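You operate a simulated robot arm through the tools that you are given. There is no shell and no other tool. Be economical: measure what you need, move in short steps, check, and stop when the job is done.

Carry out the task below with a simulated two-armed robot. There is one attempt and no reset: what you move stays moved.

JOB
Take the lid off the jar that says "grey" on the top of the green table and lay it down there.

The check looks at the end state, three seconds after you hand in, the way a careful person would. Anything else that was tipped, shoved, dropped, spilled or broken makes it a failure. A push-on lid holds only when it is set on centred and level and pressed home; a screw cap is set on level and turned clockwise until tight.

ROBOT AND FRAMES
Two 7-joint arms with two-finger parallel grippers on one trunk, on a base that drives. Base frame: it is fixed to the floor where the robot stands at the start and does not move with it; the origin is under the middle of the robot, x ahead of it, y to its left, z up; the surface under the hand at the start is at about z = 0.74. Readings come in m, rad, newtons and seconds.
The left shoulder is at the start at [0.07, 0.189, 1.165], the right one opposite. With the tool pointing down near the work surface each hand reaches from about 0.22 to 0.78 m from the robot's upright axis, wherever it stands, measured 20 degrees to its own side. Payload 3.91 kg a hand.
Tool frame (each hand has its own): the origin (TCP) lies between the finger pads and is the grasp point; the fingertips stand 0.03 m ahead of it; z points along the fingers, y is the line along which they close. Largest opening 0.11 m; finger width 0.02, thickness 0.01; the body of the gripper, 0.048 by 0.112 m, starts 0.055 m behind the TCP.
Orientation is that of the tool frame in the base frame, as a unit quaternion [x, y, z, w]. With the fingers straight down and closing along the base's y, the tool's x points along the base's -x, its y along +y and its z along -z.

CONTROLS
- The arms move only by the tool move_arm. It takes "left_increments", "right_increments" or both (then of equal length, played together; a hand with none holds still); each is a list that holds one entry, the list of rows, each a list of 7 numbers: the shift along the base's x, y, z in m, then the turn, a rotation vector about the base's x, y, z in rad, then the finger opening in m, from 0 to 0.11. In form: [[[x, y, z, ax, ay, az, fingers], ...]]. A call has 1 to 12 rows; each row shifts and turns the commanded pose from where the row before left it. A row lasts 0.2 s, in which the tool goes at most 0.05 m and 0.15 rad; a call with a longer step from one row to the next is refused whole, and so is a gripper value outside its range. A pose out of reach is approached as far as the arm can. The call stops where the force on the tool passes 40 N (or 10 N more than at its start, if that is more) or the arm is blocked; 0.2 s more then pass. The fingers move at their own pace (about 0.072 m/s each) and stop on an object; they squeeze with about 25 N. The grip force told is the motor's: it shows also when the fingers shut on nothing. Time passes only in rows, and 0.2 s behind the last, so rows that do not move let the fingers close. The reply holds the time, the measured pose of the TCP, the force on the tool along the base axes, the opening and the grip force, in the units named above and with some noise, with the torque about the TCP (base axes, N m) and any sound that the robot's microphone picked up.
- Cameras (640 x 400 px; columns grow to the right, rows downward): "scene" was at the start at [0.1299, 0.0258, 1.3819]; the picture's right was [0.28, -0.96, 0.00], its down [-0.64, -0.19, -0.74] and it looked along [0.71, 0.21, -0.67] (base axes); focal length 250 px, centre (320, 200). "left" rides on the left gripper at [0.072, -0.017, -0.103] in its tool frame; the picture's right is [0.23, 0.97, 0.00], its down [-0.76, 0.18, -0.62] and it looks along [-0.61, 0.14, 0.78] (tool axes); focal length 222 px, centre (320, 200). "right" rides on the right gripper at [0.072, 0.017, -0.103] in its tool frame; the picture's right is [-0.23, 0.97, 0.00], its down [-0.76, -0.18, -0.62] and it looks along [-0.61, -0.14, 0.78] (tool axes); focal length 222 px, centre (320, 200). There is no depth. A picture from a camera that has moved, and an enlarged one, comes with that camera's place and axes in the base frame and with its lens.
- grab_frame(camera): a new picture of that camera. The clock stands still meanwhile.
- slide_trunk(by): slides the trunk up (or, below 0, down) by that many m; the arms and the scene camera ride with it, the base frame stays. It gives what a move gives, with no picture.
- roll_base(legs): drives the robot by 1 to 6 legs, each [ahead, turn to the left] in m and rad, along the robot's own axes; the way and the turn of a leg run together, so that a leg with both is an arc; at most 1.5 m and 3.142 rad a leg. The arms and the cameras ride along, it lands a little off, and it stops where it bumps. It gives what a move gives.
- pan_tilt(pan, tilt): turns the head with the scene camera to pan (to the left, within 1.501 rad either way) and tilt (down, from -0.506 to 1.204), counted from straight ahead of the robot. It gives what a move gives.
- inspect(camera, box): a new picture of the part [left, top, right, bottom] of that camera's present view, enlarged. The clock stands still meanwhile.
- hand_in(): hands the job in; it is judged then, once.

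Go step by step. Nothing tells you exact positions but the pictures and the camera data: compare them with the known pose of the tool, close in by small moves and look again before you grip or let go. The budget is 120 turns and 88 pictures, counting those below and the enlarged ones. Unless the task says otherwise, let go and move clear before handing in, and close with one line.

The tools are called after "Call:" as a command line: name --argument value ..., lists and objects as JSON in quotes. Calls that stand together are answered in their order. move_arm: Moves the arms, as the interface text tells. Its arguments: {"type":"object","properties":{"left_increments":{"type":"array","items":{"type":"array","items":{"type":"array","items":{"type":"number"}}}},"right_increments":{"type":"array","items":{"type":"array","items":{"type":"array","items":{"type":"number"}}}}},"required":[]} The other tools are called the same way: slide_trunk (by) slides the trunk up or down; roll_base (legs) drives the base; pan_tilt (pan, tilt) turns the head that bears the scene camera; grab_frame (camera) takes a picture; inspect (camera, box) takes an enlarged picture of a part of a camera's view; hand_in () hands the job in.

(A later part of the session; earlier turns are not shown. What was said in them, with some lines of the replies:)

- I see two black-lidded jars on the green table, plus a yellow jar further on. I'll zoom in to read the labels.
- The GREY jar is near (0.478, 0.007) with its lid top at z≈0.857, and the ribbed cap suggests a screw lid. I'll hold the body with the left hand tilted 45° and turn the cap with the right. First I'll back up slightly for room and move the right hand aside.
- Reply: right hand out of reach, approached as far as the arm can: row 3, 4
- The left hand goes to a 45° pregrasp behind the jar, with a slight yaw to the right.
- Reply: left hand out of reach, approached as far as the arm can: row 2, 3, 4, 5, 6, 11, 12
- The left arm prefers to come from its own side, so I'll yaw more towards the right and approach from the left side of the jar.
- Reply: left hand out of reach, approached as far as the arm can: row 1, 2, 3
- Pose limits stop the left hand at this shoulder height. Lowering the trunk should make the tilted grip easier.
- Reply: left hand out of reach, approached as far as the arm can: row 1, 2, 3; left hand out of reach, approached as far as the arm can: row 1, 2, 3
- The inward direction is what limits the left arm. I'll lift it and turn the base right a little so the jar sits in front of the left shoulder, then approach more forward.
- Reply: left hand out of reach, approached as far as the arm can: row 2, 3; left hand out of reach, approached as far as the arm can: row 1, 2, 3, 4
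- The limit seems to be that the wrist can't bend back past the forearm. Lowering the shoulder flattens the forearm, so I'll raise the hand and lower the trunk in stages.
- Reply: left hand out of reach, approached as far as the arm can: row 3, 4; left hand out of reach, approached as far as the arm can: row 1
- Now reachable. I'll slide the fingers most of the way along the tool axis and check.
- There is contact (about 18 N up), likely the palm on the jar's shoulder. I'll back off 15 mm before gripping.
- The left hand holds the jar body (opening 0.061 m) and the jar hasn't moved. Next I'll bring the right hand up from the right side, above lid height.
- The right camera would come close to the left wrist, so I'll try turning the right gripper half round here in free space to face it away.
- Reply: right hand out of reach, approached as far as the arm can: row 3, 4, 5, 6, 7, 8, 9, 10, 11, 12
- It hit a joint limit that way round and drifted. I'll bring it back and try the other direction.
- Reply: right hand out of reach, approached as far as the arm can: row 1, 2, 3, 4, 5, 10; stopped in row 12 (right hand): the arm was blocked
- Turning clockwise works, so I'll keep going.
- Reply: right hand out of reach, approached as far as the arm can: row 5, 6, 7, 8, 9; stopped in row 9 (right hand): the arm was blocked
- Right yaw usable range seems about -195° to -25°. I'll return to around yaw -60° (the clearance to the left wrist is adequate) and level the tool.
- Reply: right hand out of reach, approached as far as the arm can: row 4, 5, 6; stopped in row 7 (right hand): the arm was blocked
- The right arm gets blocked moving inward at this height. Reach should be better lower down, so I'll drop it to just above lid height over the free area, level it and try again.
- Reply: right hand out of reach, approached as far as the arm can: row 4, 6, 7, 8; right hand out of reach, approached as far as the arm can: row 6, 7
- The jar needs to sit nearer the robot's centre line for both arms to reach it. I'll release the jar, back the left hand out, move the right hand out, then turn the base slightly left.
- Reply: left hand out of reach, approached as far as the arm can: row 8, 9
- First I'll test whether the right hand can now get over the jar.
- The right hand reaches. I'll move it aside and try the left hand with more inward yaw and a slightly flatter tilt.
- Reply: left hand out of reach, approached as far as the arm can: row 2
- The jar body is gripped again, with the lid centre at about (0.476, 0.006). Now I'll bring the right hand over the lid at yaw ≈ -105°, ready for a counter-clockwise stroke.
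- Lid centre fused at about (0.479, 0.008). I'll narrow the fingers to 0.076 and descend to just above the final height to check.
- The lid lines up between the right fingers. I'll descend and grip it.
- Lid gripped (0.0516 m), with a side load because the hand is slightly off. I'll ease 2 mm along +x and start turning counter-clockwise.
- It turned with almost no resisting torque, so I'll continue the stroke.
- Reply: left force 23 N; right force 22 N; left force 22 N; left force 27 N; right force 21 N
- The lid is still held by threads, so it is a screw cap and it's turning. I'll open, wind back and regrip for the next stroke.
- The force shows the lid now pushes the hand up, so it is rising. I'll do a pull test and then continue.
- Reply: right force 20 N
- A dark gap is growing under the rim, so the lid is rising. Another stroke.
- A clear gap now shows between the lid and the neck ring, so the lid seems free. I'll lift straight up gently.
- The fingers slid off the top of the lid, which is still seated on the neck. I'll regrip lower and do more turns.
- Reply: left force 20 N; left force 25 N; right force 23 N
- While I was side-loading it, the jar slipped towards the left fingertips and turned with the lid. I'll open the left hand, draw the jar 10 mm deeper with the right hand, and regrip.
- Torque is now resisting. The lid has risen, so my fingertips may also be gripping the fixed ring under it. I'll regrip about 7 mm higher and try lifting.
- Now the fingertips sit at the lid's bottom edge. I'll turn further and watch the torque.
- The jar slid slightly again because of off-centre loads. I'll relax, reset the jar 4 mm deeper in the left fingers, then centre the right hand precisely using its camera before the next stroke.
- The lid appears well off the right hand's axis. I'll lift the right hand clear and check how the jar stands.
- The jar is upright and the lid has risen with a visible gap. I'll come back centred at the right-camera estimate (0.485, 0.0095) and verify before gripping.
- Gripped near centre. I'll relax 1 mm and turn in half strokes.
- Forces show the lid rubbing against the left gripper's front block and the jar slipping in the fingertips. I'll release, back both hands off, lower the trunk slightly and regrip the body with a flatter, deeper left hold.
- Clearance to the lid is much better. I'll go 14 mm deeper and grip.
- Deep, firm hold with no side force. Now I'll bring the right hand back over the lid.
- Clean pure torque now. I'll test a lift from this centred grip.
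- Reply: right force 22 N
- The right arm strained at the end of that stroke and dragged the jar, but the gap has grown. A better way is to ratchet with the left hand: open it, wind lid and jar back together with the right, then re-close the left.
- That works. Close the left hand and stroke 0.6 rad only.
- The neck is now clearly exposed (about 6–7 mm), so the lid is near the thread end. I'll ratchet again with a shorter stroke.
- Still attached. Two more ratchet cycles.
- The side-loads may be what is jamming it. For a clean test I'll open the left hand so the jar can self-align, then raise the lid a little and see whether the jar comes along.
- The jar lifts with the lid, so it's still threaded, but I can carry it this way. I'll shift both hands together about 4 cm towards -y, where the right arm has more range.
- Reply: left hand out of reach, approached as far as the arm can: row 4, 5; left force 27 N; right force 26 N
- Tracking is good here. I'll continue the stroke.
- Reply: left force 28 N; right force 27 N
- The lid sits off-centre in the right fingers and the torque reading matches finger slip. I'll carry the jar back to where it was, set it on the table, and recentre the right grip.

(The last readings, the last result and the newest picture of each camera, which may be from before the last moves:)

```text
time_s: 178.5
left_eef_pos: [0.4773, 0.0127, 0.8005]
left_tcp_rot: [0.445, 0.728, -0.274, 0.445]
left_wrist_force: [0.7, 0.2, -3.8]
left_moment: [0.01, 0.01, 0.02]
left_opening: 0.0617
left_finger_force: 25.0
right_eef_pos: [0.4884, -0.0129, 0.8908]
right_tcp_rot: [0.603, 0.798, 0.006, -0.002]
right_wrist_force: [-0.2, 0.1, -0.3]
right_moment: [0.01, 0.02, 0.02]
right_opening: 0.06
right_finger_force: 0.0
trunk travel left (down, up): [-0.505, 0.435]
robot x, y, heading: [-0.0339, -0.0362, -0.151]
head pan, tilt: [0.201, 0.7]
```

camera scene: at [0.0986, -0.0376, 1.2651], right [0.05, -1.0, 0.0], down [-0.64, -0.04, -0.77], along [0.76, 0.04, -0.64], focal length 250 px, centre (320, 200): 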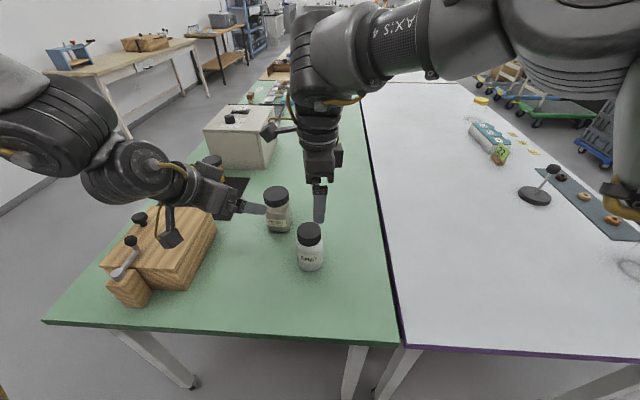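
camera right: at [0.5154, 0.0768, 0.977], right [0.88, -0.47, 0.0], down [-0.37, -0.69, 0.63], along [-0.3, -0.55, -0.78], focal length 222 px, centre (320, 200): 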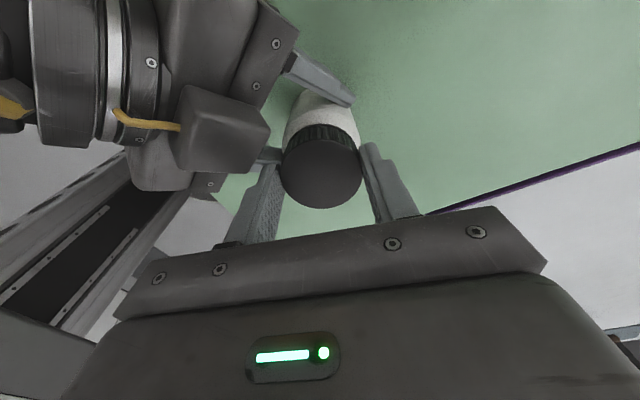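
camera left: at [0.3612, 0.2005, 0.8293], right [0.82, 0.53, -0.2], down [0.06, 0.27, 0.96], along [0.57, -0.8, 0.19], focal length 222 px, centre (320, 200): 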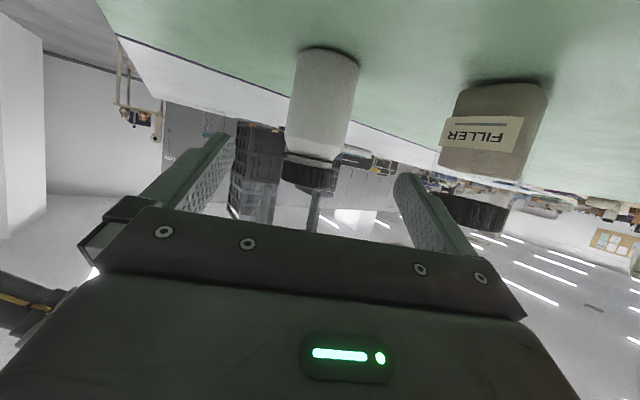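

Call:
move_arm --left_increments '[[[0, 0, -0.002, 0, 0, 0, 0.03], [0, 0, -0.002, 0, 0, 0, 0.03], [0, 0, 0, 0, 0, 0, 0.03], [0, 0, 0, 0, 0, 0, 0.03]]]' --right_increments '[[[0, 0, 0.006, 0, 0, -0.1, 0.08], [0, 0.005, 0.003, 0, 0, -0.1, 0.08], [0, 0.005, 0, 0, 0, -0.1, 0.08], [0, 0, 0, 0, 0, 0, 0.08]]]'

Call:
inspect --camera "right" --box '[230, 60, 422, 180]'

```text
time_s: 179.5
left_eef_pos: [0.4769, 0.0122, 0.7995]
left_tcp_rot: [0.445, 0.727, -0.274, 0.447]
left_wrist_force: [5.5, 4.0, 14.6]
left_moment: [-0.33, -0.05, 0.12]
left_opening: 0.0616
left_finger_force: 24.7
right_eef_pos: [0.4893, -0.0067, 0.8989]
right_tcp_rot: [0.719, 0.695, 0.005, -0.007]
right_wrist_force: [0.2, -0.1, 0.4]
right_moment: [0.03, 0.02, 0.02]
right_opening: 0.0802
right_finger_force: 0.0
trunk travel left (down, up): [-0.505, 0.435]
robot x, y, heading: [-0.0315, -0.0364, -0.152]
head pan, tilt: [0.201, 0.7]
```

```text
3.33 times, centred on (326, 120) of right
camera zoom: at [0.5093, 0.0636, 1.0045], right [0.97, -0.26, -0.01], down [-0.2, -0.77, 0.61], along [-0.16, -0.59, -0.79], focal length 740 px, centre (300, 467)
```

zoom: 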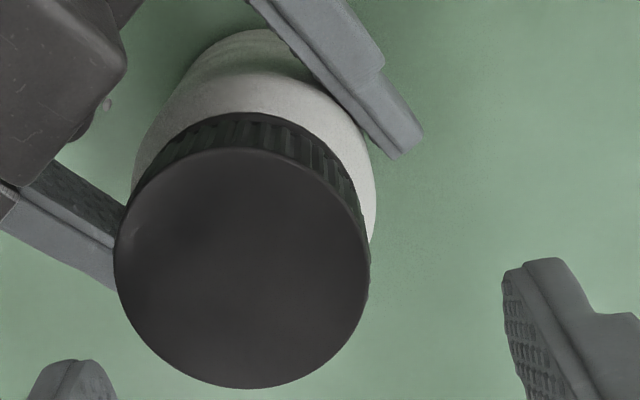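

The jar got tilted in the left grip (about 13°). I'll relieve the downward press, then open the left slightly so it settles upright on the table.

Call:
move_arm --left_increments '[[[0, 0, 0.0015, 0, 0, 0, 0.03], [0, 0, 0, 0, 0, 0, 0.03], [0, 0, 0, 0, 0, 0, 0.063], [0, 0, 0, 0, 0, 0, 0.065], [0, 0, 0, 0, 0, 0, 0.068], [0, 0, 0, 0, 0, 0, 0.072], [0, 0, 0, 0, 0, 0, 0.075], [0, 0, 0, 0, 0, 0, 0.075]]]'

Call:
grab_frame --camera "right"

```text
time_s: 181.3
left_eef_pos: [0.4763, 0.0125, 0.7987]
left_tcp_rot: [0.444, 0.727, -0.274, 0.445]
left_wrist_force: [0.2, -0.7, 0.6]
left_moment: [0.0, 0.02, 0.04]
left_opening: 0.0751
left_finger_force: 0.0
right_eef_pos: [0.4896, -0.0071, 0.8984]
right_tcp_rot: [0.718, 0.696, 0.006, -0.007]
right_wrist_force: [0.3, 0.2, 0.5]
right_moment: [-0.02, 0.0, 0.0]
right_opening: 0.0799
right_finger_force: 0.0
trunk travel left (down, up): [-0.505, 0.435]
robot x, y, heading: [-0.0353, -0.0379, -0.145]
head pan, tilt: [0.201, 0.7]
```

```text
3 pictures are left
camera right: at [0.5097, 0.0632, 1.0041], right [0.97, -0.26, -0.01], down [-0.2, -0.77, 0.61], along [-0.16, -0.59, -0.79], focal length 222 px, centre (320, 200)
```

right: 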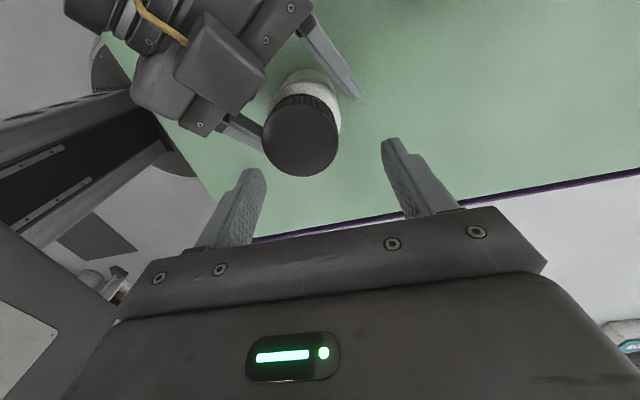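

The jar is upright. I'll move the right hand to the lid's computed centre (0.481, 0.012) and grip with the jar free, so it self-centres.

Call:
move_arm --right_increments '[[[-0.004, 0.01, 0, -0.01, 0, 0, 0.08], [-0.0045, 0.0095, 0, -0.007, 0, 0, 0.08], [0, 0, -0.004, 0, 0, 0, 0.08], [0, 0, 0, 0, 0, 0, 0.08], [0, 0, 0, 0, 0, 0, 0.08]]]'

```text
time_s: 182.5
left_eef_pos: [0.4758, 0.012, 0.7998]
left_tcp_rot: [0.445, 0.728, -0.274, 0.445]
left_wrist_force: [0.2, 0.3, 0.7]
left_moment: [0.0, 0.02, 0.01]
left_opening: 0.0747
left_finger_force: 0.0
right_eef_pos: [0.4727, 0.0116, 0.8896]
right_tcp_rot: [0.713, 0.701, -0.005, 0.005]
right_wrist_force: [0.7, 0.0, 0.3]
right_moment: [0.04, 0.02, 0.0]
right_opening: 0.08
right_finger_force: 0.2
right hand out of reach, approached as far as the arm can: row 2
trunk travel left (down, up): [-0.505, 0.435]
robot x, y, heading: [-0.034, -0.0359, -0.143]
head pan, tilt: [0.201, 0.7]
```

Call:
move_arm --right_increments '[[[0.004, 0, 0, 0.012, 0, 0, 0.08], [0.004, 0, 0, 0, 0, 0, 0.08], [0, 0, 0, 0, 0, 0, 0.08], [0, 0, 0, 0, 0, 0, 0.08]]]'

```text
time_s: 183.5
left_eef_pos: [0.4758, 0.0125, 0.7989]
left_tcp_rot: [0.445, 0.727, -0.274, 0.445]
left_wrist_force: [0.6, 0.5, 0.2]
left_moment: [0.01, 0.01, 0.0]
left_opening: 0.0751
left_finger_force: 0.1
right_eef_pos: [0.4825, 0.0096, 0.8924]
right_tcp_rot: [0.715, 0.699, 0.001, 0.0]
right_wrist_force: [-0.4, -0.5, -0.1]
right_moment: [0.02, 0.01, 0.0]
right_opening: 0.0799
right_finger_force: 0.1
trunk travel left (down, up): [-0.505, 0.435]
robot x, y, heading: [-0.0371, -0.0376, -0.148]
head pan, tilt: [0.201, 0.7]
```

Call:
move_arm --right_increments '[[[0, 0.0015, -0.007, 0, 0, 0, 0.078], [0, 0, -0.0075, 0, 0, 0, 0.076], [0, 0, 0, 0, 0, 0, 0.076], [0, 0, 0, 0, 0, 0, 0.06], [0, 0, 0, 0, 0, 0, 0.05], [0, 0, 0, 0, 0, 0, 0.03], [0, 0, 0, 0, 0, 0, 0.03], [0, 0, 0, 0, 0, 0, 0.03]]]'

```text
time_s: 185.3
left_eef_pos: [0.4766, 0.013, 0.7985]
left_tcp_rot: [0.444, 0.728, -0.274, 0.445]
left_wrist_force: [0.1, 0.3, -0.1]
left_moment: [-0.03, -0.03, 0.03]
left_opening: 0.075
left_finger_force: 0.0
right_eef_pos: [0.4784, 0.0152, 0.873]
right_tcp_rot: [0.711, 0.703, -0.002, 0.003]
right_wrist_force: [0.5, -0.2, -0.7]
right_moment: [-0.04, -0.04, -0.01]
right_opening: 0.0513
right_finger_force: 25.1
trunk travel left (down, up): [-0.505, 0.435]
robot x, y, heading: [-0.035, -0.0363, -0.149]
head pan, tilt: [0.201, 0.7]
```

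Gripped with no side force. I'll lift the jar 7 mm, pull it to the right depth in the left fingers, then carry both towards -y where the right arm tracks well, and close the left.

Call:
move_arm --right_increments '[[[0, 0, 0.0035, 0, 0, 0, 0.03], [0, 0, 0.0035, 0, 0, 0, 0.03], [0.0033, -0.0075, 0, 0, 0, 0, 0.03], [0.0033, -0.0075, 0, 0, 0, 0, 0.03], [0.001, -0.007, 0, 0, 0, 0, 0.03], [0.001, -0.007, 0, 0, 0, 0, 0.03], [0.001, -0.007, 0, 0, 0, 0, 0.03], [0, -0.007, 0, 0, 0, 0, 0.03], [0, 0, 0, 0, 0, -0.1, 0.03], [0, 0, 0, 0, 0, -0.1, 0.03], [0, 0, 0, 0, 0, 0, 0.03]]]' --left_increments '[[[0, 0, 0.003, 0, 0, 0, 0.075], [0, 0, 0.003, 0, 0, 0, 0.075], [0, 0, 0, 0, 0, 0, 0.075], [0, 0, 0, 0, 0, 0, 0.075], [0.001, -0.007, 0, 0, 0, 0, 0.075], [0.001, -0.007, 0, 0, 0, 0, 0.075], [0.001, -0.007, 0, 0, 0, 0, 0.075], [0, -0.007, 0, 0, 0, 0, 0.075], [0, 0, 0, 0, 0, 0, 0.075], [0, 0, 0, 0, 0, 0, 0.075], [0, 0, 0, 0, 0, 0, 0.075]]]'

```text
time_s: 187.7
left_eef_pos: [0.4804, -0.0146, 0.8064]
left_tcp_rot: [0.444, 0.727, -0.274, 0.445]
left_wrist_force: [0.1, 1.5, 0.0]
left_moment: [-0.02, -0.01, 0.0]
left_opening: 0.075
left_finger_force: 0.0
right_eef_pos: [0.4877, -0.0268, 0.8809]
right_tcp_rot: [0.777, 0.629, -0.004, 0.003]
right_wrist_force: [0.2, 0.2, -3.2]
right_moment: [0.06, 0.0, -0.01]
right_opening: 0.0518
right_finger_force: 25.7
trunk travel left (down, up): [-0.505, 0.435]
robot x, y, heading: [-0.0331, -0.0368, -0.147]
head pan, tilt: [0.201, 0.7]
```

Call:
move_arm --left_increments '[[[0, 0, 0, 0, 0, 0, 0.065], [0, 0, 0, 0, 0, 0, 0.06], [0, 0, 0, 0, 0, 0, 0.03], [0, 0, 0, 0, 0, 0, 0.03], [0, 0, 0, 0, 0, 0, 0.03]]]'

```text
time_s: 188.9
left_eef_pos: [0.479, -0.0164, 0.8058]
left_tcp_rot: [0.445, 0.728, -0.274, 0.444]
left_wrist_force: [-24.0, -13.8, 0.0]
left_moment: [0.35, -0.7, -0.55]
left_opening: 0.0622
left_finger_force: 25.0
right_eef_pos: [0.488, -0.0259, 0.8816]
right_tcp_rot: [0.777, 0.629, -0.002, 0.004]
right_wrist_force: [24.8, 13.8, -0.7]
right_moment: [0.77, -1.22, 0.2]
right_opening: 0.0515
right_finger_force: 24.7
trunk travel left (down, up): [-0.505, 0.435]
robot x, y, heading: [-0.0341, -0.0363, -0.151]
head pan, tilt: [0.201, 0.7]
```

Call:
move_arm --right_increments '[[[0.002, 0.0011, 0, 0, 0, 0, 0.03], [0.0017, 0.001, 0, 0, 0, 0, 0.03], [0, 0, 0, 0, 0, 0, 0.03]]]'

```text
time_s: 189.7
left_eef_pos: [0.482, -0.0155, 0.8057]
left_tcp_rot: [0.444, 0.728, -0.273, 0.445]
left_wrist_force: [-4.2, -4.5, -0.9]
left_moment: [0.31, -0.06, -0.14]
left_opening: 0.0615
left_finger_force: 24.9
right_eef_pos: [0.4915, -0.0252, 0.8806]
right_tcp_rot: [0.777, 0.63, -0.005, 0.002]
right_wrist_force: [4.4, 5.8, 1.0]
right_moment: [0.15, -0.24, 0.02]
right_opening: 0.0516
right_finger_force: 24.9
trunk travel left (down, up): [-0.505, 0.435]
robot x, y, heading: [-0.0352, -0.0356, -0.148]
head pan, tilt: [0.201, 0.7]
```

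Nearly balanced. Turn counter-clockwise in small portions.

Call:
move_arm --right_increments '[[[0.0005, 0.0003, 0, 0, 0, 0.12, 0.03], [0, 0, 0, 0, 0, 0.12, 0.03], [0, 0, 0, 0, 0, 0, 0.03]]]'

Call:
move_arm --right_increments '[[[0, 0, 0, 0, 0, 0.12, 0.03], [0, 0, 0, 0, 0, 0.12, 0.03], [0, 0, 0, 0, 0, 0, 0.03]]]'

```text
time_s: 190.5
left_eef_pos: [0.4829, -0.0141, 0.805]
left_tcp_rot: [0.443, 0.729, -0.272, 0.446]
left_wrist_force: [10.0, 7.1, -1.8]
left_moment: [0.05, 0.12, 0.49]
left_opening: 0.0612
left_finger_force: 25.2
right_eef_pos: [0.4904, -0.0251, 0.8808]
right_tcp_rot: [0.695, 0.719, -0.004, 0.003]
right_wrist_force: [-9.7, -7.9, 2.5]
right_moment: [-0.53, 0.64, -0.33]
right_opening: 0.0515
right_finger_force: 24.8
trunk travel left (down, up): [-0.505, 0.435]
robot x, y, heading: [-0.0366, -0.0388, -0.15]
head pan, tilt: [0.201, 0.7]
```

```text
time_s: 191.3
left_eef_pos: [0.4829, -0.0144, 0.8045]
left_tcp_rot: [0.443, 0.729, -0.272, 0.446]
left_wrist_force: [22.3, 4.0, -7.5]
left_moment: [0.05, 0.84, 0.79]
left_opening: 0.0612
left_finger_force: 24.9
right_eef_pos: [0.4906, -0.024, 0.8816]
right_tcp_rot: [0.604, 0.797, -0.004, 0.002]
right_wrist_force: [-21.6, -4.0, 8.0]
right_moment: [-0.23, 1.01, -0.54]
right_opening: 0.0511
right_finger_force: 24.8
trunk travel left (down, up): [-0.505, 0.435]
robot x, y, heading: [-0.0345, -0.0355, -0.145]
head pan, tilt: [0.201, 0.7]
```

The upward push on the hand is growing as I turn, so the thread really is advancing. Relax the side load, follow upward and continue.

Call:
move_arm --right_increments '[[[-0.0025, -0.0005, 0.0008, 0, 0, 0, 0.03], [0, 0, 0.0002, 0, 0, 0.12, 0.03], [0, 0, 0.0002, 0, 0, 0.12, 0.03], [0, 0, 0.0002, 0, 0, 0.12, 0.03], [0, 0, 0, 0, 0, 0, 0.03]]]'

```text
time_s: 192.5
left_eef_pos: [0.4818, -0.0138, 0.8041]
left_tcp_rot: [0.444, 0.729, -0.273, 0.445]
left_wrist_force: [19.4, 15.9, -9.9]
left_moment: [-0.37, 0.95, 0.92]
left_opening: 0.0617
left_finger_force: 25.1
right_eef_pos: [0.4894, -0.0253, 0.8818]
right_tcp_rot: [0.452, 0.892, -0.003, 0.004]
right_wrist_force: [-19.0, -16.3, 9.5]
right_moment: [-0.72, 0.78, -0.55]
right_opening: 0.0502
right_finger_force: 24.9
trunk travel left (down, up): [-0.505, 0.435]
robot x, y, heading: [-0.0359, -0.0365, -0.144]
head pan, tilt: [0.201, 0.7]
```

Call:
move_arm --right_increments '[[[0, 0, 0, 0, 0, 0, 0.076], [0, 0, 0, 0, 0, 0, 0.076], [0, 0, 0, 0, 0, -0.14, 0.076], [0, 0, 0, 0, 0, -0.14, 0.076], [0, 0, 0, 0, 0, -0.14, 0.076], [0, 0, 0, 0, 0, -0.14, 0.076], [0, 0, 0, 0, 0, -0.14, 0.076], [0, 0, 0, 0, 0, -0.14, 0.076], [0, 0, 0, 0, 0, -0.12, 0.07], [0, 0, 0, 0, 0, 0, 0.06], [0, 0, 0, 0, 0, 0, 0.03], [0, 0, 0, 0, 0, 0, 0.03]]]'

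```text
time_s: 195.1
left_eef_pos: [0.4779, -0.0163, 0.8046]
left_tcp_rot: [0.447, 0.727, -0.275, 0.442]
left_wrist_force: [-26.1, -0.3, -8.4]
left_moment: [0.27, -0.44, -0.61]
left_opening: 0.0618
left_finger_force: 25.0
right_eef_pos: [0.4901, -0.0265, 0.8845]
right_tcp_rot: [0.814, 0.581, -0.001, 0.004]
right_wrist_force: [25.6, 0.4, 4.7]
right_moment: [-0.09, -1.42, 0.39]
right_opening: 0.0514
right_finger_force: 25.3
trunk travel left (down, up): [-0.505, 0.435]
robot x, y, heading: [-0.035, -0.0369, -0.148]
head pan, tilt: [0.201, 0.7]
```

Call:
move_arm --right_increments '[[[0.002, -0.0006, 0.0003, 0, 0, 0, 0.03], [0.002, -0.0006, 0, 0, 0, 0, 0.03], [0, 0, 0, 0, 0, 0, 0.03]]]'

```text
time_s: 195.9
left_eef_pos: [0.4801, -0.0143, 0.8048]
left_tcp_rot: [0.445, 0.729, -0.273, 0.443]
left_wrist_force: [-13.7, -11.8, -22.1]
left_moment: [0.98, -0.14, -0.41]
left_opening: 0.062
left_finger_force: 25.0
right_eef_pos: [0.4927, -0.0246, 0.8839]
right_tcp_rot: [0.813, 0.583, -0.001, 0.002]
right_wrist_force: [14.2, 11.7, 18.9]
right_moment: [0.33, -0.67, 0.09]
right_opening: 0.0514
right_finger_force: 25.3
trunk travel left (down, up): [-0.505, 0.435]
robot x, y, heading: [-0.0373, -0.0349, -0.146]
head pan, tilt: [0.201, 0.7]
```

Call:
move_arm --right_increments '[[[0.0015, 0.001, 0.0012, 0, 0, 0, 0.03], [0, 0, 0, 0, 0, 0, 0.03], [0, 0, 0, 0, 0, 0, 0.03]]]'

```text
time_s: 196.7
left_eef_pos: [0.4826, -0.0155, 0.8054]
left_tcp_rot: [0.444, 0.728, -0.273, 0.445]
left_wrist_force: [-2.8, -8.9, -20.2]
left_moment: [0.88, -0.04, -0.13]
left_opening: 0.0614
left_finger_force: 24.9
right_eef_pos: [0.4944, -0.0246, 0.8815]
right_tcp_rot: [0.813, 0.582, -0.004, 0.002]
right_wrist_force: [2.9, 9.0, 17.5]
right_moment: [0.08, 0.11, -0.01]
right_opening: 0.0513
right_finger_force: 25.2
trunk travel left (down, up): [-0.505, 0.435]
robot x, y, heading: [-0.0363, -0.0365, -0.149]
head pan, tilt: [0.201, 0.7]
```

Call:
move_arm --right_increments '[[[0.0003, 0.0013, 0.002, 0, 0, 0, 0.03], [0, 0, 0, 0, 0, 0, 0.03]]]'

Call:
move_arm --right_increments '[[[0, 0, 0, 0, 0, 0.12, 0.03], [0, 0, 0.0002, 0, 0, 0.12, 0.03], [0, 0, 0.0002, 0, 0, 0.12, 0.03], [0, 0, 0, 0, 0, 0, 0.03]]]'

```text
time_s: 197.3
left_eef_pos: [0.4826, -0.015, 0.8065]
left_tcp_rot: [0.444, 0.728, -0.274, 0.446]
left_wrist_force: [2.5, 0.8, -4.8]
left_moment: [0.23, 0.17, 0.01]
left_opening: 0.0614
left_finger_force: 25.0
right_eef_pos: [0.494, -0.0254, 0.8845]
right_tcp_rot: [0.814, 0.582, -0.005, 0.004]
right_wrist_force: [-1.8, -0.8, 1.4]
right_moment: [-0.23, -0.03, -0.03]
right_opening: 0.0512
right_finger_force: 25.1
trunk travel left (down, up): [-0.505, 0.435]
robot x, y, heading: [-0.0351, -0.0386, -0.144]
head pan, tilt: [0.201, 0.7]
```

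```text
time_s: 198.3
left_eef_pos: [0.4808, -0.0147, 0.8056]
left_tcp_rot: [0.444, 0.727, -0.274, 0.446]
left_wrist_force: [14.9, -6.7, -3.1]
left_moment: [0.22, 0.64, 0.43]
left_opening: 0.0612
left_finger_force: 25.1
right_eef_pos: [0.4938, -0.0231, 0.8873]
right_tcp_rot: [0.694, 0.72, -0.003, 0.002]
right_wrist_force: [-15.3, 6.3, -0.8]
right_moment: [0.38, 0.69, -0.42]
right_opening: 0.0495
right_finger_force: 24.7
trunk travel left (down, up): [-0.505, 0.435]
robot x, y, heading: [-0.0376, -0.0367, -0.145]
head pan, tilt: [0.201, 0.7]
```

Call:
inspect --camera "scene" --box '[262, 165, 390, 245]'

```text
5.00 times, centred on (326, 205) of scene
camera zoom: at [0.0995, -0.0379, 1.2149], right [0.05, -1.0, 0.0], down [-0.64, -0.04, -0.76], along [0.76, 0.04, -0.64], focal length 1248 px, centre (290, 175)
```

zoom: 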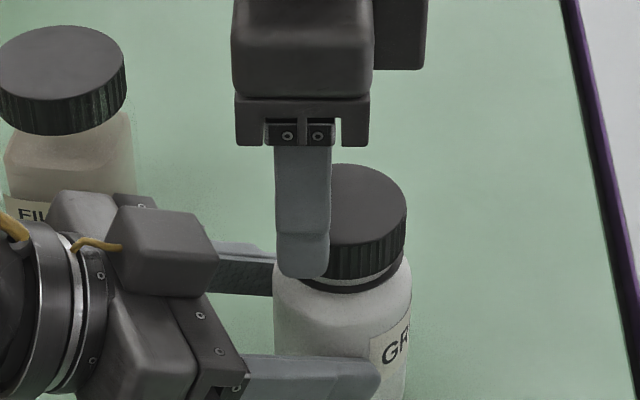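

This explains it: the right fingers are about 17 mm off the lid's centre, and the jar is only at the left fingertips. I'll recentre the right hand first.

Call:
move_arm --right_increments '[[[0, 0, 0, 0, 0, 0, 0.076], [0, 0, 0, 0, 0, 0, 0.076], [0, -0.006, -0.001, 0, 0, 0, 0.076], [0, -0.006, -0.001, 0, 0, 0, 0.076], [0, -0.0055, -0.001, 0, 0, 0, 0.076], [0, 0, 0, 0, 0, 0, 0.076], [0, 0, 0, 0, 0, 0, 0.06], [0, 0, 0, 0, 0, 0, 0.03], [0, 0, 0, 0, 0, 0, 0.03], [0, 0, 0, 0, 0, 0, 0.03]]]'

```text
time_s: 200.5
left_eef_pos: [0.4812, -0.0157, 0.8045]
left_tcp_rot: [0.443, 0.729, -0.273, 0.446]
left_wrist_force: [10.1, 0.2, -4.2]
left_moment: [0.08, 0.53, 0.3]
left_opening: 0.0612
left_finger_force: 24.9
right_eef_pos: [0.4951, -0.0422, 0.8835]
right_tcp_rot: [0.696, 0.719, -0.003, 0.003]
right_wrist_force: [-10.8, -1.3, 1.1]
right_moment: [0.01, 0.37, 0.0]
right_opening: 0.0517
right_finger_force: 24.8
trunk travel left (down, up): [-0.505, 0.435]
robot x, y, heading: [-0.0368, -0.0372, -0.149]
head pan, tilt: [0.201, 0.7]
```

Full diameter (0.0517 m) now. I'll open the left, draw the jar deep into it with the right hand, and close.

Call:
move_arm --left_increments '[[[0, 0, 0, 0, 0, 0, 0.08], [0, 0, 0, 0, 0, 0, 0.08], [0, 0, 0, 0, 0, 0, 0.08], [0, 0, 0, 0, 0, 0, 0.08], [0, 0, 0, 0, 0, 0, 0.08], [0, 0, 0, 0, 0, 0, 0.08], [0, 0, 0, 0, 0, 0, 0.08], [0, 0, 0, 0, 0, 0, 0.08]]]' --right_increments '[[[0, 0, 0, 0, 0, 0, 0.03], [0, 0, 0, 0, 0, 0, 0.03], [-0.003, 0.005, 0, 0, 0, 0, 0.03], [-0.0025, 0.005, 0, 0, 0, -0.08, 0.03], [-0.0025, 0.005, 0, 0, 0, -0.1, 0.03], [-0.002, 0.0045, 0, 0, 0, -0.1, 0.03], [0, 0, 0, 0, 0, 0, 0.03], [0, 0, 0, 0, 0, 0, 0.03]]]'

Call:
move_arm --left_increments '[[[0, 0, 0, 0, 0, 0, 0.068], [0, 0, 0, 0, 0, 0, 0.06], [0, 0, 0, 0, 0, 0, 0.03], [0, 0, 0, 0, 0, 0, 0.03]]]'

```text
time_s: 202.3
left_eef_pos: [0.48, -0.015, 0.8058]
left_tcp_rot: [0.445, 0.728, -0.274, 0.444]
left_wrist_force: [0.0, 0.0, -0.5]
left_moment: [-0.01, 0.01, 0.03]
left_opening: 0.0802
left_finger_force: 0.0
right_eef_pos: [0.4855, -0.0221, 0.8837]
right_tcp_rot: [0.789, 0.615, -0.004, 0.003]
right_wrist_force: [0.3, -0.4, -4.2]
right_moment: [0.05, -0.03, 0.01]
right_opening: 0.0518
right_finger_force: 25.6
trunk travel left (down, up): [-0.505, 0.435]
robot x, y, heading: [-0.0342, -0.0382, -0.145]
head pan, tilt: [0.201, 0.7]
```

```text
time_s: 203.3
left_eef_pos: [0.4808, -0.0148, 0.8055]
left_tcp_rot: [0.444, 0.728, -0.273, 0.445]
left_wrist_force: [10.8, 4.3, 0.3]
left_moment: [-0.15, 0.42, 0.1]
left_opening: 0.0615
left_finger_force: 25.0
right_eef_pos: [0.4845, -0.0223, 0.8839]
right_tcp_rot: [0.789, 0.615, -0.004, 0.004]
right_wrist_force: [-11.8, -5.1, -0.3]
right_moment: [-0.23, 0.48, 0.01]
right_opening: 0.0515
right_finger_force: 24.8
trunk travel left (down, up): [-0.505, 0.435]
robot x, y, heading: [-0.0321, -0.0425, -0.148]
head pan, tilt: [0.201, 0.7]
```

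Small side force only. Relax it and turn.

Call:
move_arm --right_increments '[[[-0.0018, -0.0008, 0, 0, 0, 0, 0.03], [0, 0, 0, 0, 0, 0.12, 0.03], [0, 0, 0.0002, 0, 0, 0.12, 0.03], [0, 0, 0.0002, 0, 0, 0.12, 0.03], [0, 0, 0, 0, 0, 0, 0.03]]]'

```text
time_s: 204.5
left_eef_pos: [0.4805, -0.0146, 0.8048]
left_tcp_rot: [0.445, 0.727, -0.275, 0.445]
left_wrist_force: [-2.8, -0.6, -0.5]
left_moment: [-0.05, -0.18, 0.78]
left_opening: 0.0615
left_finger_force: 25.3
right_eef_pos: [0.484, -0.0223, 0.8839]
right_tcp_rot: [0.666, 0.746, -0.002, 0.003]
right_wrist_force: [2.0, -0.6, -4.0]
right_moment: [0.02, -0.04, -0.76]
right_opening: 0.051
right_finger_force: 24.7
trunk travel left (down, up): [-0.505, 0.435]
robot x, y, heading: [-0.0349, -0.0366, -0.148]
head pan, tilt: [0.201, 0.7]
```

Call:
move_arm --right_increments '[[[0, 0, 0.0003, 0, 0, 0.12, 0.03], [0, 0, 0.0003, 0, 0, 0.12, 0.03], [0, 0, 0.0003, 0, 0, 0.12, 0.03], [0, 0, 0.0003, 0, 0, 0.12, 0.03], [0, 0, 0, 0, 0, 0, 0.03]]]'

```text
time_s: 205.7
left_eef_pos: [0.4802, -0.0162, 0.8054]
left_tcp_rot: [0.445, 0.728, -0.274, 0.445]
left_wrist_force: [-10.7, -2.1, 5.5]
left_moment: [0.04, -0.45, 0.58]
left_opening: 0.0618
left_finger_force: 25.7
right_eef_pos: [0.4838, -0.0219, 0.8861]
right_tcp_rot: [0.469, 0.883, -0.002, 0.004]
right_wrist_force: [10.1, 2.0, -8.8]
right_moment: [-0.04, -0.49, -0.62]
right_opening: 0.0518
right_finger_force: 24.6
trunk travel left (down, up): [-0.505, 0.435]
robot x, y, heading: [-0.0363, -0.0335, -0.147]
head pan, tilt: [0.201, 0.7]
```

No drop in torque, so the lid may be against a stop or jammed. I'll test the clockwise direction briefly to distinguish.

Call:
move_arm --right_increments '[[[0.0015, 0, -0.001, 0, 0, -0.1, 0.03], [0, 0, 0, 0, 0, -0.1, 0.03], [0, 0, 0, 0, 0, 0, 0.03]]]'

Call:
move_arm --right_increments '[[[0, 0, 0, 0, 0, -0.1, 0.03], [0, 0, 0, 0, 0, -0.1, 0.03], [0, 0, 0, 0, 0, 0, 0.03]]]'

```text
time_s: 206.5
left_eef_pos: [0.4814, -0.0144, 0.8048]
left_tcp_rot: [0.444, 0.728, -0.273, 0.445]
left_wrist_force: [4.7, 1.9, -0.1]
left_moment: [-0.13, 0.29, 0.0]
left_opening: 0.0614
left_finger_force: 24.6
right_eef_pos: [0.4841, -0.0219, 0.8847]
right_tcp_rot: [0.556, 0.831, -0.003, 0.002]
right_wrist_force: [-4.8, -2.1, -0.2]
right_moment: [-0.07, 0.04, 0.0]
right_opening: 0.0517
right_finger_force: 25.1
trunk travel left (down, up): [-0.505, 0.435]
robot x, y, heading: [-0.0329, -0.0378, -0.145]
head pan, tilt: [0.201, 0.7]
```

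```text
time_s: 207.3
left_eef_pos: [0.4806, -0.0153, 0.806]
left_tcp_rot: [0.444, 0.727, -0.273, 0.446]
left_wrist_force: [17.9, 4.7, -3.6]
left_moment: [-0.1, 0.69, 0.06]
left_opening: 0.0614
left_finger_force: 25.3
right_eef_pos: [0.4845, -0.022, 0.8853]
right_tcp_rot: [0.636, 0.772, -0.004, 0.003]
right_wrist_force: [-17.6, -4.3, 3.6]
right_moment: [-0.17, 0.75, 0.08]
right_opening: 0.0519
right_finger_force: 25.2
trunk travel left (down, up): [-0.505, 0.435]
robot x, y, heading: [-0.0373, -0.0361, -0.142]
head pan, tilt: [0.201, 0.7]
```

Clockwise is free, so counter-clockwise hits an end stop, meaning the cap is at the top of its thread. I'll return to the stop, unload the torque, and pull straight up from this well-centred grip.

Call:
move_arm --right_increments '[[[-0.0025, -0.0007, 0, 0, 0, 0.1, 0.03], [0, 0, 0, 0, 0, 0.1, 0.03], [0, 0, 0, 0, 0, 0, 0.03]]]'

Call:
move_arm --right_increments '[[[0, 0, 0.0003, 0, 0, 0.1, 0.03], [0, 0, 0.0003, 0, 0, 0.1, 0.03], [0, 0, 0, 0, 0, 0, 0.03]]]'

```text
time_s: 208.1
left_eef_pos: [0.4792, -0.0158, 0.8056]
left_tcp_rot: [0.445, 0.727, -0.275, 0.444]
left_wrist_force: [1.1, -3.7, -0.7]
left_moment: [0.29, -0.28, -0.02]
left_opening: 0.0616
left_finger_force: 24.8
right_eef_pos: [0.4828, -0.0233, 0.8828]
right_tcp_rot: [0.555, 0.832, -0.001, 0.004]
right_wrist_force: [-0.4, 3.6, 0.7]
right_moment: [0.03, 0.26, -0.02]
right_opening: 0.0519
right_finger_force: 25.0
trunk travel left (down, up): [-0.505, 0.435]
robot x, y, heading: [-0.0352, -0.0353, -0.145]
head pan, tilt: [0.201, 0.7]
```

```text
time_s: 208.9
left_eef_pos: [0.4791, -0.0157, 0.8042]
left_tcp_rot: [0.446, 0.727, -0.276, 0.443]
left_wrist_force: [-13.1, -8.2, 0.5]
left_moment: [0.38, -0.6, 0.06]
left_opening: 0.0614
left_finger_force: 24.9
right_eef_pos: [0.4828, -0.0229, 0.8852]
right_tcp_rot: [0.469, 0.883, 0.0, 0.005]
right_wrist_force: [12.6, 8.3, -0.5]
right_moment: [0.25, -0.34, -0.18]
right_opening: 0.0516
right_finger_force: 24.9
trunk travel left (down, up): [-0.505, 0.435]
robot x, y, heading: [-0.0341, -0.0354, -0.149]
head pan, tilt: [0.201, 0.7]
5 turns are left
```

Only five turns are left, so I'll combine steps: unload, pull straight up with a slight counter-clockwise bias, and rise clear.

Call:
move_arm --right_increments '[[[0.002, 0.0013, 0, 0, 0, 0, 0.0], [0, 0, 0.001, 0, 0, 0.04, 0.0], [0, 0, 0.0015, 0, 0, 0.04, 0.0], [0, 0, 0.0015, 0, 0, 0.03, 0.0], [0, 0, 0.002, 0, 0, 0.03, 0.0], [0, 0, 0.002, 0, 0, 0, 0.0], [0, 0, 0.002, 0, 0, 0, 0.0], [0, 0, 0.003, 0, 0, 0, 0.0], [0, 0, 0.003, 0, 0, 0, 0.0], [0, 0, 0.01, 0, 0, 0, 0.0], [0, 0, 0.02, 0, 0, 0, 0.0], [0, 0, 0.02, 0, 0, 0, 0.0]]]'

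```text
time_s: 211.5
left_eef_pos: [0.4811, -0.0149, 0.8042]
left_tcp_rot: [0.444, 0.729, -0.272, 0.444]
left_wrist_force: [0.3, 0.3, 1.3]
left_moment: [0.02, -0.01, -0.03]
left_opening: 0.0614
left_finger_force: 25.4
right_eef_pos: [0.4897, -0.0342, 0.933]
right_tcp_rot: [0.419, 0.908, -0.001, -0.025]
right_wrist_force: [0.5, 0.0, -0.9]
right_moment: [-0.01, 0.01, 0.02]
right_opening: 0.0516
right_finger_force: 25.5
trunk travel left (down, up): [-0.505, 0.435]
robot x, y, heading: [-0.0318, -0.0378, -0.147]
head pan, tilt: [0.201, 0.7]
4 turns are left
```

The lid is off and in the right hand (load 0.9 N), and the jar rests on the table. Next I'll carry the lid to a clear spot on the green table and lower it, while the left hand gently opens.

Call:
move_arm --right_increments '[[[0.006, -0.018, 0, 0, 0, 0, 0.0], [0.006, -0.018, 0, 0, 0, 0, 0.0], [0.006, -0.018, 0, 0, 0, 0, 0.0], [0.006, -0.018, 0, 0, 0, 0, 0.0], [0.006, -0.019, 0, 0, 0, 0, 0.0], [0, 0, -0.035, 0, 0, 0, 0.0], [0, 0, -0.035, 0, 0, 0, 0.0], [0, 0, -0.035, 0, 0, 0, 0.0], [0, 0, -0.03, 0, 0, 0, 0.0], [0, 0, -0.01, 0, 0, 0, 0.0], [0, 0, -0.008, 0, 0, 0, 0.0], [0, 0, 0, 0, 0, 0, 0.0]]]' --left_increments '[[[0, 0, 0, 0, 0, 0, 0.062], [0, 0, 0, 0, 0, 0, 0.063], [0, 0, 0, 0, 0, 0, 0.064], [0, 0, 0, 0, 0, 0, 0.066], [0, 0, 0, 0, 0, 0, 0.068], [0, 0, 0, 0, 0, 0, 0.072], [0, 0, 0, 0, 0, 0, 0.076], [0, 0, 0, 0, 0, 0, 0.08], [0, 0, 0, 0, 0, 0, 0.085], [0, 0, 0, 0, 0, 0, 0.09], [0, 0, 0, 0, 0, 0, 0.1], [0, 0, 0, 0, 0, 0, 0.11]]]'

```text
time_s: 214.1
left_eef_pos: [0.4797, -0.0141, 0.8055]
left_tcp_rot: [0.444, 0.728, -0.273, 0.445]
left_wrist_force: [-0.4, -0.6, -0.2]
left_moment: [-0.01, 0.03, 0.03]
left_opening: 0.1098
left_finger_force: 0.1
right_eef_pos: [0.5142, -0.1119, 0.797]
right_tcp_rot: [0.407, 0.913, -0.002, 0.004]
right_wrist_force: [0.1, -0.5, -0.1]
right_moment: [0.04, -0.03, 0.0]
right_opening: 0.0518
right_finger_force: 24.9
trunk travel left (down, up): [-0.505, 0.435]
robot x, y, heading: [-0.0335, -0.0354, -0.148]
head pan, tilt: [0.201, 0.7]
3 turns are left
```

Call:
move_arm --right_increments '[[[0, 0, -0.008, 0, 0, 0, 0.0], [0, 0, -0.006, 0, 0, 0, 0.0], [0, 0, -0.004, 0, 0, 0, 0.0], [0, 0, -0.002, 0, 0, 0, 0.0], [0, 0, 0, 0, 0, 0, 0.0], [0, 0, 0, 0, 0, 0, 0.054], [0, 0, 0, 0, 0, 0, 0.065], [0, 0, 0, 0, 0, 0, 0.09], [0, 0, 0, 0, 0, 0, 0.09], [0, 0, 0.02, 0, 0, 0, 0.09], [0, 0, 0.03, 0, 0, 0, 0.09], [0.01, -0.02, 0.03, 0, 0, 0, 0.09]]]' --left_increments '[[[0, 0, 0, 0, 0, 0, 0.11], [-0.006, 0.0117, 0.0067, 0, 0, 0, 0.11], [-0.006, 0.0117, 0.0067, 0, 0, 0, 0.11], [-0.006, 0.0117, 0.0067, 0, 0, 0, 0.11], [-0.006, 0.0117, 0.0067, 0, 0, 0, 0.11], [-0.006, 0.0117, 0.0067, 0, 0, 0, 0.11], [-0.006, 0.0117, 0.0067, 0, 0, 0, 0.11], [-0.006, 0.0117, 0.0067, 0, 0, 0, 0.11], [-0.006, 0.0117, 0.0067, 0, 0, 0, 0.11], [-0.003, 0.008, 0.01, 0, 0, 0, 0.11], [0, 0, 0.02, 0, 0, 0, 0.11], [0, 0, 0.02, 0, 0, 0, 0.11]]]'

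```text
time_s: 216.7
left_eef_pos: [0.4291, 0.0841, 0.9099]
left_tcp_rot: [0.444, 0.728, -0.272, 0.445]
left_wrist_force: [-0.4, 0.8, -0.3]
left_moment: [0.01, 0.02, 0.03]
left_opening: 0.1103
left_finger_force: 0.1
right_eef_pos: [0.5228, -0.1342, 0.859]
right_tcp_rot: [0.407, 0.913, -0.001, 0.004]
right_wrist_force: [-0.8, -0.7, -0.2]
right_moment: [0.02, -0.01, 0.02]
right_opening: 0.0902
right_finger_force: 0.1
trunk travel left (down, up): [-0.505, 0.435]
robot x, y, heading: [-0.0358, -0.0336, -0.144]
head pan, tilt: [0.201, 0.7]
2 turns are left
```

Both hands are clear. One last look at the result.

Call:
grab_frame --camera "scene"

```text
1 pictures are left
camera scene: at [0.0981, -0.0391, 1.215], right [0.05, -1.0, 0.0], down [-0.64, -0.03, -0.77], along [0.76, 0.04, -0.64], focal length 250 px, centre (320, 200)
1 turns are left
```

scene: 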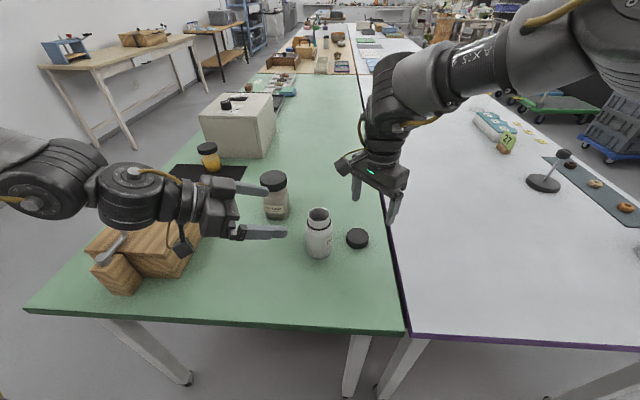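

The grey jar stands upright and open, its lid lies flat beside it on the green table, and nothing else looks disturbed.

Call:
hand_in

```text
The job is handed in.
```

The lid is off the jar marked "grey" and lies flat beside it on the green table; the jar stands upright but sits a few centimetres from where it started, and the job is handed in.
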